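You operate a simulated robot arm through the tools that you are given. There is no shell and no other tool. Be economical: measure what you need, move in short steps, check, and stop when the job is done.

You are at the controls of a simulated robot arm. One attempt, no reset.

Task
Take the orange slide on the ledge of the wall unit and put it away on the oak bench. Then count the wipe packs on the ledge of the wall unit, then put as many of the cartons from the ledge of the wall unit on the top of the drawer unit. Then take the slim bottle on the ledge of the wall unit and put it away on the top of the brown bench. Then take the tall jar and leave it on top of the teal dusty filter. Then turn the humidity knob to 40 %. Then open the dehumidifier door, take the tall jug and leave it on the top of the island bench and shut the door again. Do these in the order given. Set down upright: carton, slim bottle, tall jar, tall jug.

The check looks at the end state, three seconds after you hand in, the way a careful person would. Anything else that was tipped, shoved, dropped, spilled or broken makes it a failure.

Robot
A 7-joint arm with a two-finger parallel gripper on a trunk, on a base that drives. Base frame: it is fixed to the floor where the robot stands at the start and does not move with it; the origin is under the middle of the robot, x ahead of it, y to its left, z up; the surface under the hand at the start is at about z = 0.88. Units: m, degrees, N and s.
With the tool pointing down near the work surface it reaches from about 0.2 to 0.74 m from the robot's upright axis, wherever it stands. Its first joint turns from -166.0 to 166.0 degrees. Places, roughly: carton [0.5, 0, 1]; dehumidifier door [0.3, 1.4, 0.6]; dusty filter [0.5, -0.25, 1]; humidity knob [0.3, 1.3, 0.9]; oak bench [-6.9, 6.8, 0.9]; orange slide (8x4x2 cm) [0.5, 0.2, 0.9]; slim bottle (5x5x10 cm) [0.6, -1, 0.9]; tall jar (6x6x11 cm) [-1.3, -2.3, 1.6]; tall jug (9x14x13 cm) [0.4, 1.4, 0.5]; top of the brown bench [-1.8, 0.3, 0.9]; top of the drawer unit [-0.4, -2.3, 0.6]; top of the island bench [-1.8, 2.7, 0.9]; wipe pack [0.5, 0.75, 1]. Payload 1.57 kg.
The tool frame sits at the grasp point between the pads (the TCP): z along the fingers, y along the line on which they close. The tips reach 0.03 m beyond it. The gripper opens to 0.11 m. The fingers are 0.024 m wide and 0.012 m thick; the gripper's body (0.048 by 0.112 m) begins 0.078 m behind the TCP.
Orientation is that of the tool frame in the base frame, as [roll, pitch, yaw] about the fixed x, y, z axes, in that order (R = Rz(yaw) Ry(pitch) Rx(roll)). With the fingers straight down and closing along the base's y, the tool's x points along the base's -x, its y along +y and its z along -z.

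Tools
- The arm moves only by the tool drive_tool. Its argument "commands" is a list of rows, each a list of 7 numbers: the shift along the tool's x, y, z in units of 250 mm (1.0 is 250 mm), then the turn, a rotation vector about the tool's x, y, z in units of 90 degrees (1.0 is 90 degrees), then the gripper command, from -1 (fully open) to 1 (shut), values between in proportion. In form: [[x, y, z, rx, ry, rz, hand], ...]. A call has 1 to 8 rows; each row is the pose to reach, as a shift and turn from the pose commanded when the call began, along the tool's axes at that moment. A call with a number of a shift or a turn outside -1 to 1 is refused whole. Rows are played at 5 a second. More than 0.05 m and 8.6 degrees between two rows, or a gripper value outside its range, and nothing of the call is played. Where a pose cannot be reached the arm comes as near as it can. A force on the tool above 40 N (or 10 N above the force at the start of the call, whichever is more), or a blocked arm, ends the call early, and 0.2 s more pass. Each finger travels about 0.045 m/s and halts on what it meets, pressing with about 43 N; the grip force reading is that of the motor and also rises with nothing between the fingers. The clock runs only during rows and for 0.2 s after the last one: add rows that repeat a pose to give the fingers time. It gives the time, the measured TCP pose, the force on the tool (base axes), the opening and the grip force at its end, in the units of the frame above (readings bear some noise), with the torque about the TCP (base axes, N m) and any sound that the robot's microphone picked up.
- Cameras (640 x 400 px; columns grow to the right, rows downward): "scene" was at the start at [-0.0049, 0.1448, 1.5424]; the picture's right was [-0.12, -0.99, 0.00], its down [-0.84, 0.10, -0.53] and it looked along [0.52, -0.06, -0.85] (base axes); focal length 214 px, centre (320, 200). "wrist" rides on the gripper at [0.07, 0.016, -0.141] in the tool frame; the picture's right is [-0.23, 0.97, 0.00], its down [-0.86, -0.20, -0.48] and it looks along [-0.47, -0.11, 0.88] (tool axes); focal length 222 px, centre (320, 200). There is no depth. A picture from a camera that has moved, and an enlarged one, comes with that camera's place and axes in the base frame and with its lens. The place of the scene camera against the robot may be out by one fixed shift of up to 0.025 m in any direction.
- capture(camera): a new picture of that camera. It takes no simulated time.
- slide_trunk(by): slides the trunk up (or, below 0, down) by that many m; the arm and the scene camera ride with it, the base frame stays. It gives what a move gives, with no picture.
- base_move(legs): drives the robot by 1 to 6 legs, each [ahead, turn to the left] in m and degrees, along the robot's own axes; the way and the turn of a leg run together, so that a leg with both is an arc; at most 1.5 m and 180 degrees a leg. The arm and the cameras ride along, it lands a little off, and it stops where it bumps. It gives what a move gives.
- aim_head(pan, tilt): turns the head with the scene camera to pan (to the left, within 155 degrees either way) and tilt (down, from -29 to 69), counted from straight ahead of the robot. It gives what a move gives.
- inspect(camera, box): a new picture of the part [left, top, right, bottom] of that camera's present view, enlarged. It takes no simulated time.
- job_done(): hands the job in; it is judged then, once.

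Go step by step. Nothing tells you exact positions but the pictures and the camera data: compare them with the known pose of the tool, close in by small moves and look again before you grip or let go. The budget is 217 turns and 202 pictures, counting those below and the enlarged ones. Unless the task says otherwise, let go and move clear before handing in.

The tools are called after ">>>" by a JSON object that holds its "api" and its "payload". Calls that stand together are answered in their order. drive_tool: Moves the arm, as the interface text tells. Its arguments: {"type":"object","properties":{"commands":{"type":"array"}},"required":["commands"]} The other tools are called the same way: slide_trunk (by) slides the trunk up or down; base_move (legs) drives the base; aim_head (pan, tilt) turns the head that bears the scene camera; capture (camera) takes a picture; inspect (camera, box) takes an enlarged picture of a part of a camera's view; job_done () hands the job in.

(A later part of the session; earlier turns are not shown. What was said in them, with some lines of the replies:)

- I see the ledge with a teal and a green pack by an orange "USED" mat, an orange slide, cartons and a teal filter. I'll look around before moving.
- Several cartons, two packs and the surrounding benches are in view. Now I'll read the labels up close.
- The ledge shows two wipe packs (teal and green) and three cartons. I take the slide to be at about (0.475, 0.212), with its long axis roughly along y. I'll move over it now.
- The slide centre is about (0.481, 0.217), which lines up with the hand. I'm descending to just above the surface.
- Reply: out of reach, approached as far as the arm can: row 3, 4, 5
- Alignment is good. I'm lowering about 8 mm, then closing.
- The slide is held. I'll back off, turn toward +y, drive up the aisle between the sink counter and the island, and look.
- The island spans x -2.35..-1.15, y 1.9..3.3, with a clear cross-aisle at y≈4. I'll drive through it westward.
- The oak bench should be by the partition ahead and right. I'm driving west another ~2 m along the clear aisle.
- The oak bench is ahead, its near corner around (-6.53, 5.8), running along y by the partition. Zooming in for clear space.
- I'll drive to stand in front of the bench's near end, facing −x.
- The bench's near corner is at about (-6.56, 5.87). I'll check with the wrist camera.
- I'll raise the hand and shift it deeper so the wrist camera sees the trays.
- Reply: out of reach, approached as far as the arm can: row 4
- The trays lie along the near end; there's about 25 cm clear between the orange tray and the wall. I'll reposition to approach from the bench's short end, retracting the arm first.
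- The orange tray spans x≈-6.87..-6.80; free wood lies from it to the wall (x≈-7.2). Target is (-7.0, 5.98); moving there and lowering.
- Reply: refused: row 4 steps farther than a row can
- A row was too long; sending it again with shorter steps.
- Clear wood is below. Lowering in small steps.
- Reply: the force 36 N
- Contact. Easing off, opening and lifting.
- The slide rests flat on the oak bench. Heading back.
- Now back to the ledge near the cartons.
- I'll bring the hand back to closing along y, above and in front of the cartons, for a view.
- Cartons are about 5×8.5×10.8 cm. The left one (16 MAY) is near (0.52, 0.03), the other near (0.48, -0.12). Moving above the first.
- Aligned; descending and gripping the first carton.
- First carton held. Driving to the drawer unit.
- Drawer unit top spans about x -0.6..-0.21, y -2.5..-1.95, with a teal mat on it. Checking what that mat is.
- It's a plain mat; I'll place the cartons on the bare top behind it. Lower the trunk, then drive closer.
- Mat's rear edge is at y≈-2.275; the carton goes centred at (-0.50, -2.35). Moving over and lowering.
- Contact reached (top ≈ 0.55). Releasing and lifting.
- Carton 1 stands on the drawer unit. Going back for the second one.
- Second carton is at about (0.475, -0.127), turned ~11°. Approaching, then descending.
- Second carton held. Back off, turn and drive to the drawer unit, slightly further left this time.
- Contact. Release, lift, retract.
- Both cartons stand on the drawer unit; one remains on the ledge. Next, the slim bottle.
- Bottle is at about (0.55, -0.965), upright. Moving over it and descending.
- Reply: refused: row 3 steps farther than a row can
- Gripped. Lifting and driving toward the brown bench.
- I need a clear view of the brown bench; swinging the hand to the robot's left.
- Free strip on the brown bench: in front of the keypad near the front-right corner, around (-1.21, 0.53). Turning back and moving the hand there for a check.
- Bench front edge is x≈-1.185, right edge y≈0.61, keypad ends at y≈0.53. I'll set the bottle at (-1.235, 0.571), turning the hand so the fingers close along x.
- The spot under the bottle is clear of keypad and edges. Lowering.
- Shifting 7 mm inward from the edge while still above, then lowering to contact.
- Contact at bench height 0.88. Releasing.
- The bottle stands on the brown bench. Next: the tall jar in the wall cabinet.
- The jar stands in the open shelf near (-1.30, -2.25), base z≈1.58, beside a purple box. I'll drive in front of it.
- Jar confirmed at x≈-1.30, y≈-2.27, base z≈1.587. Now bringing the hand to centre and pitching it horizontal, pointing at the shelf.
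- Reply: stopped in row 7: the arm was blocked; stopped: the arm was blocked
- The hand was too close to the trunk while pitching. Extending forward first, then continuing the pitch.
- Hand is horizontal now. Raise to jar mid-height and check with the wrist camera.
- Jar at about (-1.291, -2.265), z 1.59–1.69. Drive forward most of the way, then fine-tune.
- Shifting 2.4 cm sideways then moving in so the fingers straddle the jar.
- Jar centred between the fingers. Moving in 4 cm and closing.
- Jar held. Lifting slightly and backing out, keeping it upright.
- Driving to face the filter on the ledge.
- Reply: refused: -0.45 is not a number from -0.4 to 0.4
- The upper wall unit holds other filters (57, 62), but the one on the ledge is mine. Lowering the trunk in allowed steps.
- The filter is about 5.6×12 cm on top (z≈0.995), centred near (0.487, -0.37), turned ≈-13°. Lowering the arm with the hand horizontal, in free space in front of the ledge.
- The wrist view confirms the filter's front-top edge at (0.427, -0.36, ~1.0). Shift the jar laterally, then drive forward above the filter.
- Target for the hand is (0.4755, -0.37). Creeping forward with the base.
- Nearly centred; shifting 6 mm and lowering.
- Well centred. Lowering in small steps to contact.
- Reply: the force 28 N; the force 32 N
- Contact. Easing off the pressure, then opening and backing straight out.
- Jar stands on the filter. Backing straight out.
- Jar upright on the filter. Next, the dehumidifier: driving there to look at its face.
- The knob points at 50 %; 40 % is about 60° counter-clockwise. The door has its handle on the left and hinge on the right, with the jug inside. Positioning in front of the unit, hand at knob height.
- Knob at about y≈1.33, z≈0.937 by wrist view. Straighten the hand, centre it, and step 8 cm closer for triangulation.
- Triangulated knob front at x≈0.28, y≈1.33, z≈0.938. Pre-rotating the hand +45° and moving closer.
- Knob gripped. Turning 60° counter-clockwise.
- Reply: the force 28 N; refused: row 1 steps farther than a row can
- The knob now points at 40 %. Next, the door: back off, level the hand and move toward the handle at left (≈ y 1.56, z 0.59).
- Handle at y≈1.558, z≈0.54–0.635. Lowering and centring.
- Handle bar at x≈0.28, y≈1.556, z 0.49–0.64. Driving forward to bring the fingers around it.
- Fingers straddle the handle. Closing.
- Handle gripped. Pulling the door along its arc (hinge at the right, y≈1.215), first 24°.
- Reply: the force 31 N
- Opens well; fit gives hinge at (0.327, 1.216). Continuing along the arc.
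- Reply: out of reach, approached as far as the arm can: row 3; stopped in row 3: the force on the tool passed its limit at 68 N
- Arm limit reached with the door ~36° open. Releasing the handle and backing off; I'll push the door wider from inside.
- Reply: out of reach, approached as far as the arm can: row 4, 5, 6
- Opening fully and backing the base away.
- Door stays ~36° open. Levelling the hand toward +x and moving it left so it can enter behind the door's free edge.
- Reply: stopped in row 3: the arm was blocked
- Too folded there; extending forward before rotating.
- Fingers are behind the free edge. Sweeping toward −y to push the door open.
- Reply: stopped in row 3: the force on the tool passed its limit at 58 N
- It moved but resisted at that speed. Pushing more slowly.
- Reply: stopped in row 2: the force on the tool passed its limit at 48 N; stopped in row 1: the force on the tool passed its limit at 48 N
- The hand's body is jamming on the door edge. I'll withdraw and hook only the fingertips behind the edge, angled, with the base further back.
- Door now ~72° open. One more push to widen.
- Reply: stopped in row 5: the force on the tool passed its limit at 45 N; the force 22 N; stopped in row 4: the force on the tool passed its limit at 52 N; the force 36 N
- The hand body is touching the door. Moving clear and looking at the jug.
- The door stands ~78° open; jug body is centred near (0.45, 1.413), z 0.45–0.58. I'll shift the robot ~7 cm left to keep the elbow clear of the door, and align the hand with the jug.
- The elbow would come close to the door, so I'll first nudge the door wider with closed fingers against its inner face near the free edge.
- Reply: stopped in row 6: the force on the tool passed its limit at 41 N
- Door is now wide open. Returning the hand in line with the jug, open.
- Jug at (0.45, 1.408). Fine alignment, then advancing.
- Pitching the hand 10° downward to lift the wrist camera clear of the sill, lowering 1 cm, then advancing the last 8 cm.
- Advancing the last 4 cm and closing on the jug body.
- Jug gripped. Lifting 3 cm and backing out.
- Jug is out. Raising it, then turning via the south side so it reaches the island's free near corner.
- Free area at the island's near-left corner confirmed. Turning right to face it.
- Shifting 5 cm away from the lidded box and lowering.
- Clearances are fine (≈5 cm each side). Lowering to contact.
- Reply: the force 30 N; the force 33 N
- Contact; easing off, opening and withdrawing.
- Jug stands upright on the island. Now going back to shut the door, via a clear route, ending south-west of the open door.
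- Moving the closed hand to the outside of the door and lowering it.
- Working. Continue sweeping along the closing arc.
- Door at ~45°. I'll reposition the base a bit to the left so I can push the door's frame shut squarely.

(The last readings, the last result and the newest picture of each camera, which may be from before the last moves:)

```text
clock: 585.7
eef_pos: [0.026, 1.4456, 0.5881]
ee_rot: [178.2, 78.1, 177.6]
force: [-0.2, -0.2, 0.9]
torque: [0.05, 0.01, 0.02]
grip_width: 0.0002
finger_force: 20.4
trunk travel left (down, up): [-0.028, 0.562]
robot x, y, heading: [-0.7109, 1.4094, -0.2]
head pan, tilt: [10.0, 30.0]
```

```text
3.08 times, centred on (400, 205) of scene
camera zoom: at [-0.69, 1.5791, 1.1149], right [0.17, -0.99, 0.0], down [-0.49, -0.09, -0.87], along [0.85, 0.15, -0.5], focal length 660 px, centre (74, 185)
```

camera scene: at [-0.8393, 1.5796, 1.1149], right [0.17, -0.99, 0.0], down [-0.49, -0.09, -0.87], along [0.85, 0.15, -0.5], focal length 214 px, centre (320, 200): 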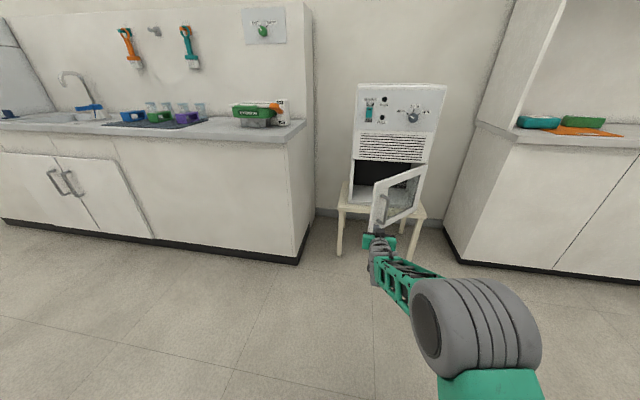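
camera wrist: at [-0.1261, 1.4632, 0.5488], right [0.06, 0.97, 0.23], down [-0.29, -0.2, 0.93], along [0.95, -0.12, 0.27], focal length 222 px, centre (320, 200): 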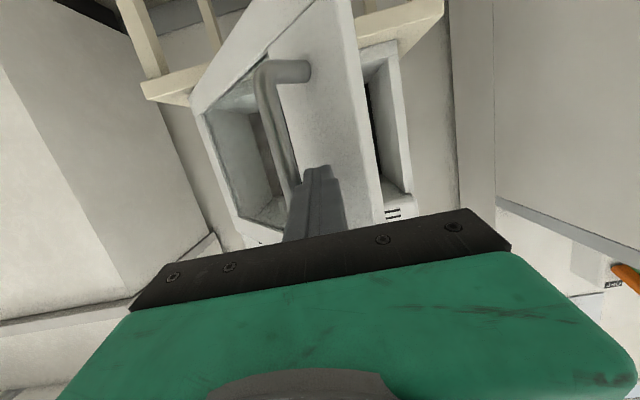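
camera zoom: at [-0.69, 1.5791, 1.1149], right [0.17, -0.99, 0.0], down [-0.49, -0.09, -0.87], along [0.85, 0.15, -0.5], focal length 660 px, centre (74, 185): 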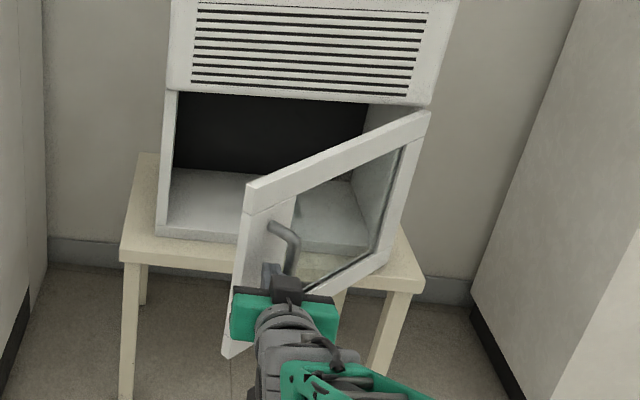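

Fingertip sits on the stile beside the handle. Pushing forward in alternating small steps, following the arc.

>>> {"api": "base_move", "payload": {"legs": [[0.07, 0]]}}

>>> {"api": "drive_tool", "payload": {"commands": [[0, 0.04, 0, 0, 0, 0, 1], [0, 0.09, 0, 0, 0, 0, 1]]}}

>>> {"api": "base_move", "payload": {"legs": [[0.07, 0]]}}

>>> {"api": "drive_tool", "payload": {"commands": [[0, 0.04, 0, 0, 0, 0, 1], [0, 0.09, 0, 0, 0, 0, 1]]}}

>>> {"api": "inspect", "payload": {"camera": "scene", "box": [320, 140, 480, 270]}}

>>> {"api": "capture", "payload": {"camera": "wrist"}}

```text
clock: 586.5
eef_pos: [0.0522, 1.4561, 0.5904]
ee_rot: [175.6, 78.1, 176.3]
force: [-6.1, 5.3, 3.4]
torque: [-0.07, -0.11, -0.13]
grip_width: 0.0003
finger_force: 21.6
trunk travel left (down, up): [-0.028, 0.562]
robot x, y, heading: [-0.6754, 1.4096, 0.2]
head pan, tilt: [10.0, 30.0]
stopped in leg 1: the force on the tool passed its limit at 64 N (the readings are from after the stop); the commanded pose is now the measured one
```

```text
clock: 587.1
eef_pos: [0.0536, 1.4765, 0.5886]
ee_rot: [176.0, 78.0, 176.4]
force: [-0.6, -0.6, 0.3]
torque: [0.02, 0.02, 0.0]
grip_width: 0.0001
finger_force: 21.8
trunk travel left (down, up): [-0.028, 0.562]
robot x, y, heading: [-0.6786, 1.4105, 0.2]
head pan, tilt: [10.0, 30.0]
```

```text
clock: 588.1
eef_pos: [0.0859, 1.4898, 0.5883]
ee_rot: [173.7, 78.0, 175.4]
force: [-4.0, 4.6, 2.4]
torque: [-0.1, -0.07, -0.03]
grip_width: 0.0
finger_force: 22.1
trunk travel left (down, up): [-0.028, 0.562]
robot x, y, heading: [-0.6425, 1.4102, 0.5]
head pan, tilt: [10.0, 30.0]
stopped in leg 1: the force on the tool passed its limit at 56 N (the readings are from after the stop); the commanded pose is now the measured one
```

```text
clock: 588.7
eef_pos: [0.0849, 1.5123, 0.5878]
ee_rot: [173.6, 77.9, 175.4]
force: [-0.3, -0.5, -0.2]
torque: [-0.02, -0.01, -0.01]
grip_width: 0.0
finger_force: 21.1
trunk travel left (down, up): [-0.028, 0.562]
robot x, y, heading: [-0.6422, 1.4068, 0.4]
head pan, tilt: [10.0, 30.0]
```

```text
3.08 times, centred on (400, 205) of scene
camera zoom: at [-0.6293, 1.5794, 1.1149], right [0.18, -0.98, 0.0], down [-0.49, -0.09, -0.87], along [0.85, 0.16, -0.5], focal length 660 px, centre (74, 185)
```

zoom: 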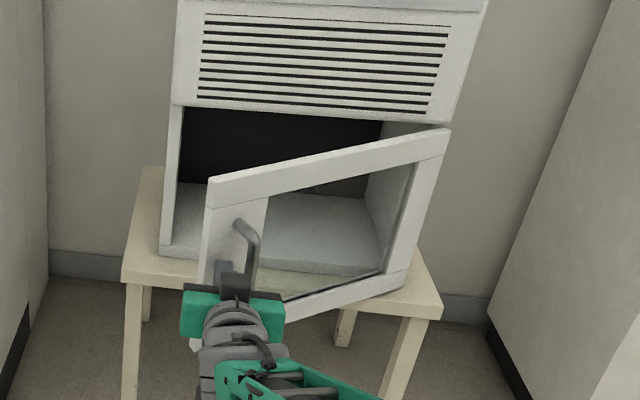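

```text
14 pictures are left
camera wrist: at [-0.0684, 1.5254, 0.5481], right [0.02, 0.97, 0.24], down [-0.28, -0.23, 0.93], along [0.96, -0.09, 0.27], focal length 222 px, centre (320, 200)
```

wrist: 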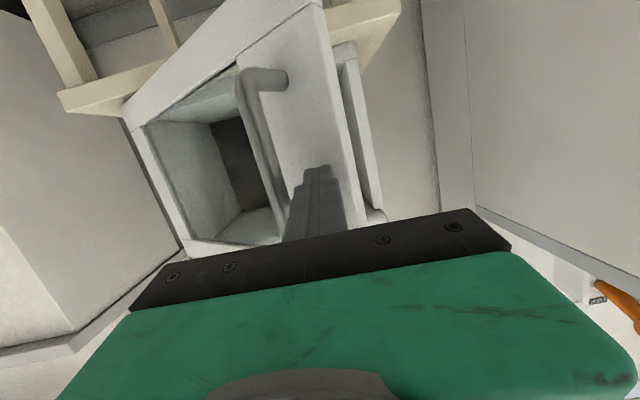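

Slow but working. I'll straddle the handle with partly opened fingers instead, so both fingertips push the stile and self-centre.

>>> {"api": "base_move", "payload": {"legs": [[-0.06, 0]]}}

>>> {"api": "drive_tool", "payload": {"commands": [[0, -0.06, 0, 0, 0, 0, 0.4], [0, -0.11, 0, 0, 0, 0, -0.2], [0, -0.11, 0, 0, 0, 0, -0.2], [0, -0.11, 0, 0, 0, 0, -0.2]]}}

>>> {"api": "capture", "payload": {"camera": "wrist"}}

```text
clock: 589.6
eef_pos: [0.0236, 1.5121, 0.5868]
ee_rot: [173.6, 77.9, 175.5]
force: [-0.3, 0.5, -0.3]
torque: [0.01, 0.0, -0.01]
grip_width: 0.0003
finger_force: 21.4
trunk travel left (down, up): [-0.028, 0.562]
robot x, y, heading: [-0.7068, 1.4075, 0.6]
head pan, tilt: [10.0, 30.0]
```

```text
clock: 590.6
eef_pos: [0.0257, 1.4851, 0.5864]
ee_rot: [173.7, 77.8, 175.5]
force: [-0.1, 0.0, -0.8]
torque: [-0.01, 0.03, -0.02]
grip_width: 0.0658
finger_force: 0.0
trunk travel left (down, up): [-0.028, 0.562]
robot x, y, heading: [-0.7049, 1.4102, 0.5]
head pan, tilt: [10.0, 30.0]
```

```text
13 pictures are left
camera wrist: at [-0.1285, 1.4976, 0.5477], right [0.02, 0.97, 0.24], down [-0.28, -0.23, 0.93], along [0.96, -0.09, 0.27], focal length 222 px, centre (320, 200)
```

wrist: 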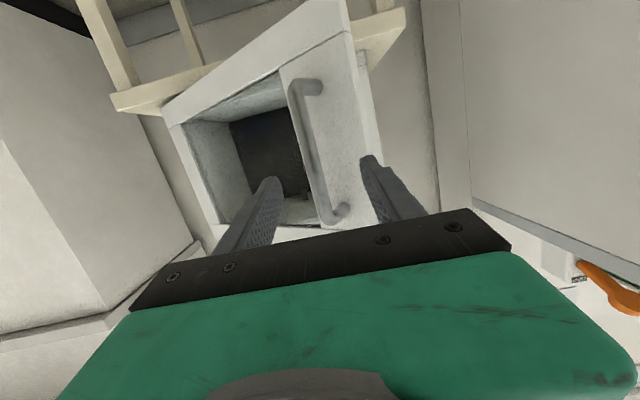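

Handle is between the fingers. Pushing forward.

>>> {"api": "base_move", "payload": {"legs": [[0.1, 0]]}}

>>> {"api": "base_move", "payload": {"legs": [[0.06, 0]]}}

>>> {"api": "capture", "payload": {"camera": "wrist"}}

```text
clock: 591.8
eef_pos: [0.1278, 1.4856, 0.5868]
ee_rot: [173.7, 77.9, 175.4]
force: [0.1, 0.8, 0.0]
torque: [-0.04, 0.0, -0.04]
grip_width: 0.0669
finger_force: 0.4
trunk travel left (down, up): [-0.028, 0.562]
robot x, y, heading: [-0.6047, 1.4076, 0.4]
head pan, tilt: [10.0, 30.0]
```

```text
clock: 592.8
eef_pos: [0.1862, 1.4912, 0.5863]
ee_rot: [172.8, 77.8, 175.3]
force: [-15.8, 37.3, 0.4]
torque: [-0.5, -0.19, 0.69]
grip_width: 0.0991
finger_force: 18.5
trunk travel left (down, up): [-0.028, 0.562]
robot x, y, heading: [-0.5429, 1.414, 0.9]
head pan, tilt: [10.0, 30.0]
```

```text
12 pictures are left
camera wrist: at [0.0323, 1.5033, 0.5476], right [0.01, 0.97, 0.25], down [-0.28, -0.24, 0.93], along [0.96, -0.08, 0.27], focal length 222 px, centre (320, 200)
```

wrist: 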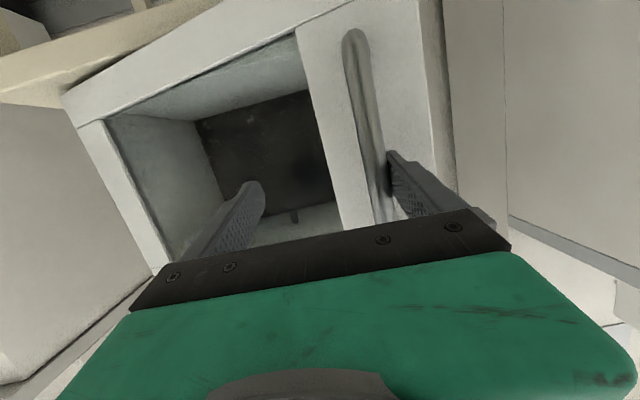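

Door almost shut; the handle is drifting left, so shift the hand +y and push on.

>>> {"api": "drive_tool", "payload": {"commands": [[0, 0.05, -0.03, 0, 0, 0, -0.3], [0, 0.1, -0.03, 0, 0, 0, -0.3], [0, 0.16, -0.03, 0, 0, 0, -0.3], [0, 0.2, -0.03, 0, 0, 0, -0.3]]}}

>>> {"api": "base_move", "payload": {"legs": [[0.06, 0]]}}

>>> {"api": "capture", "payload": {"camera": "wrist"}}

```text
clock: 593.8
eef_pos: [0.1759, 1.54, 0.5897]
ee_rot: [172.3, 77.8, 174.8]
force: [-0.1, -0.9, -0.5]
torque: [0.04, -0.01, -0.01]
grip_width: 0.0713
finger_force: 0.1
trunk travel left (down, up): [-0.028, 0.562]
robot x, y, heading: [-0.5435, 1.4121, 1.0]
head pan, tilt: [10.0, 30.0]
```

```text
clock: 594.7
eef_pos: [0.2373, 1.5412, 0.589]
ee_rot: [172.4, 77.7, 174.7]
force: [0.2, -0.1, 0.1]
torque: [0.0, 0.05, -0.01]
grip_width: 0.0716
finger_force: 0.1
trunk travel left (down, up): [-0.028, 0.562]
robot x, y, heading: [-0.4822, 1.4114, 0.6]
head pan, tilt: [10.0, 30.0]
```

```text
11 pictures are left
camera wrist: at [0.0834, 1.5521, 0.55], right [0.01, 0.97, 0.25], down [-0.28, -0.24, 0.93], along [0.96, -0.08, 0.27], focal length 222 px, centre (320, 200)
```

wrist: 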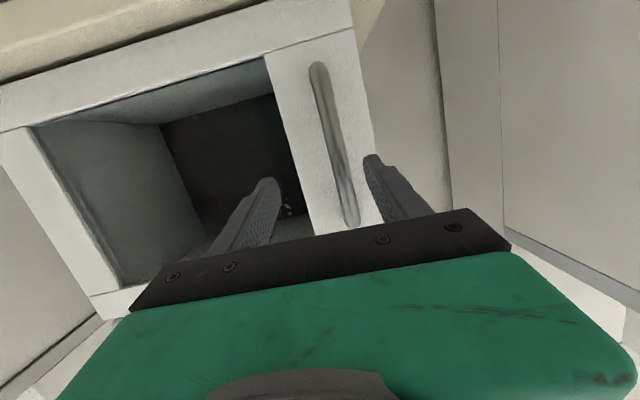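

>>> {"api": "drive_tool", "payload": {"commands": [[0, 0.03, 0, 0, 0, 0, 0.1], [0, 0.04, 0, 0, 0, 0, 0.2], [0, 0.04, 0, 0, 0, 0, 0.2]]}}

>>> {"api": "base_move", "payload": {"legs": [[0.05, 0]]}}

>>> {"api": "base_move", "payload": {"legs": [[0.03, 0]]}}

>>> {"api": "inspect", "payload": {"camera": "scene", "box": [300, 100, 500, 270]}}

```text
clock: 595.5
eef_pos: [0.2365, 1.5485, 0.5896]
ee_rot: [172.4, 77.9, 174.8]
force: [0.5, 0.8, 0.8]
torque: [-0.03, 0.03, -0.03]
grip_width: 0.0441
finger_force: 0.1
trunk travel left (down, up): [-0.028, 0.562]
robot x, y, heading: [-0.4834, 1.4142, 0.8]
head pan, tilt: [10.0, 30.0]
```

```text
clock: 596.4
eef_pos: [0.2865, 1.5509, 0.5896]
ee_rot: [172.5, 77.8, 174.7]
force: [-0.1, 0.1, -1.1]
torque: [0.0, 0.0, 0.06]
grip_width: 0.0437
finger_force: 0.0
trunk travel left (down, up): [-0.028, 0.562]
robot x, y, heading: [-0.4333, 1.4126, 1.0]
head pan, tilt: [10.0, 30.0]
```

```text
clock: 597.2
eef_pos: [0.2899, 1.5523, 0.59]
ee_rot: [172.7, 77.9, 175.2]
force: [-22.2, -2.1, 7.3]
torque: [-0.22, -0.37, -0.74]
grip_width: 0.0448
finger_force: 1.0
trunk travel left (down, up): [-0.028, 0.562]
robot x, y, heading: [-0.4248, 1.4137, 1.2]
head pan, tilt: [10.0, 30.0]
stopped in leg 1: the force on the tool passed its limit at 90 N (the readings are from after the stop); the commanded pose is now the measured one
```

```text
2.35 times, centred on (400, 185) of scene
camera zoom: at [-0.4141, 1.5823, 1.115], right [0.19, -0.98, 0.0], down [-0.49, -0.09, -0.87], along [0.85, 0.16, -0.5], focal length 505 px, centre (132, 235)
```

zoom: 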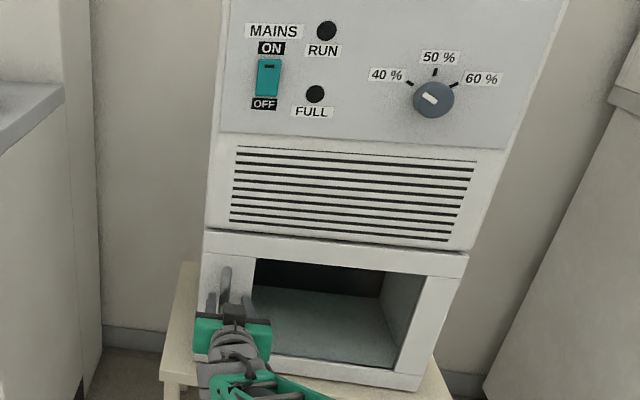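

The door hit its stop. Backing straight off and inspecting.

>>> {"api": "drive_tool", "payload": {"commands": [[0, 0, 0, 0, 0, 0, -0.2], [0, 0, 0, 0, 0, 0, -0.2]]}}

>>> {"api": "base_move", "payload": {"legs": [[-0.4, 0]]}}

>>> {"api": "inspect", "payload": {"camera": "scene", "box": [300, 60, 460, 240]}}

```text
clock: 597.8
eef_pos: [0.2919, 1.5546, 0.5899]
ee_rot: [172.4, 77.7, 175.1]
force: [-30.2, 16.1, 8.4]
torque: [-0.31, -0.42, -0.39]
grip_width: 0.0501
finger_force: 0.0
trunk travel left (down, up): [-0.028, 0.562]
robot x, y, heading: [-0.4239, 1.4159, 1.0]
head pan, tilt: [10.0, 30.0]
```

```text
clock: 600.3
eef_pos: [-0.104, 1.5464, 0.5885]
ee_rot: [172.7, 77.6, 175.3]
force: [0.8, 0.6, -0.4]
torque: [-0.01, 0.0, -0.02]
grip_width: 0.0658
finger_force: 0.0
trunk travel left (down, up): [-0.028, 0.562]
robot x, y, heading: [-0.8217, 1.4088, 0.8]
head pan, tilt: [10.0, 30.0]
```

```text
2.22 times, centred on (380, 150) of scene
camera zoom: at [-0.8087, 1.5762, 1.1149], right [0.19, -0.98, 0.0], down [-0.49, -0.09, -0.87], along [0.85, 0.16, -0.5], focal length 477 px, centre (187, 311)
```

zoom: 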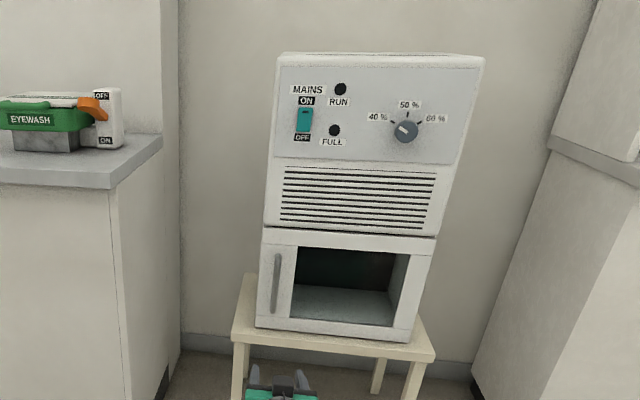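

>>> {"api": "inspect", "payload": {"camera": "scene", "box": [325, 150, 415, 225]}}

>>> {"api": "inspect", "payload": {"camera": "scene", "box": [370, 85, 430, 135]}}

```text
5.33 times, centred on (370, 188) of scene
camera zoom: at [-0.8087, 1.5762, 1.1149], right [0.19, -0.98, 0.0], down [-0.49, -0.09, -0.87], along [0.85, 0.16, -0.5], focal length 1144 px, centre (53, 267)
```

zoom: 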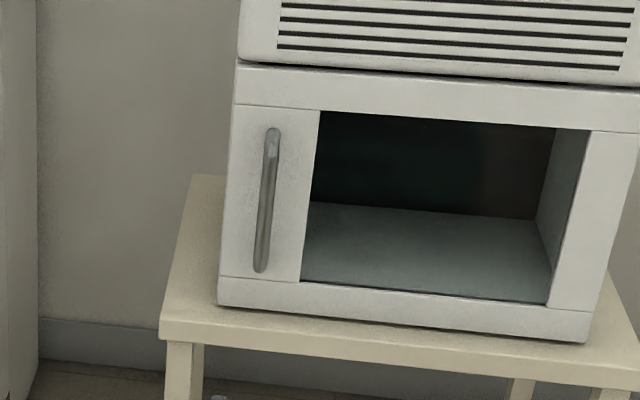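

```text
8.00 times, centred on (400, 110) of scene
camera zoom: at [-0.8087, 1.5762, 1.1149], right [0.19, -0.98, 0.0], down [-0.49, -0.09, -0.87], along [0.85, 0.16, -0.5], focal length 1716 px, centre (-320, 920)
```

zoom: 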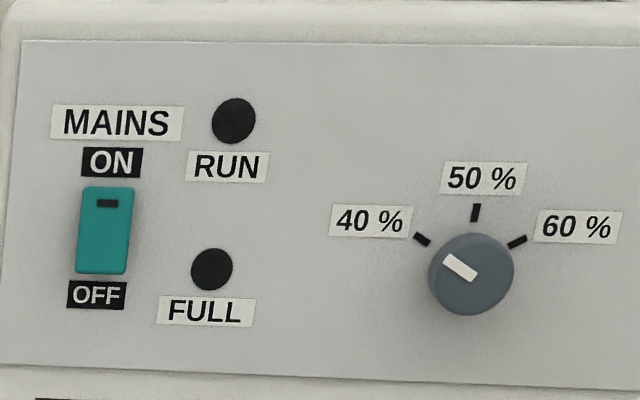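

Everything checks out: the door is flush, the knob is on 40 %, and the hand is clear. Handing in.

>>> {"api": "job_done", "payload": {}}

```text
The job is handed in.
```

I did every step in the order given and handed the job in; the result of the check isn't known yet.

- **Orange slide:** it lies flat on the oak bench.
- **Wipe packs and cartons:** I counted two wipe packs on the ledge, so two cartons stand upright on top of the drawer unit. The third carton stays on the ledge.
- **Slim bottle:** it stands upright on the brown bench, near the front-right corner.
- **Tall jar:** it stands upright on the teal dusty filter.
- **Humidity knob:** it points at 40 %.
- **Tall jug:** it stands upright on the island bench and the dehumidifier door is shut. The RUN light was green at the start; it was off once I took the jug out and was still off at hand-in. While pushing the door shut, the force on the tool peaked at about 90 N when the door hit its stop. The unit looked unmoved afterwards.
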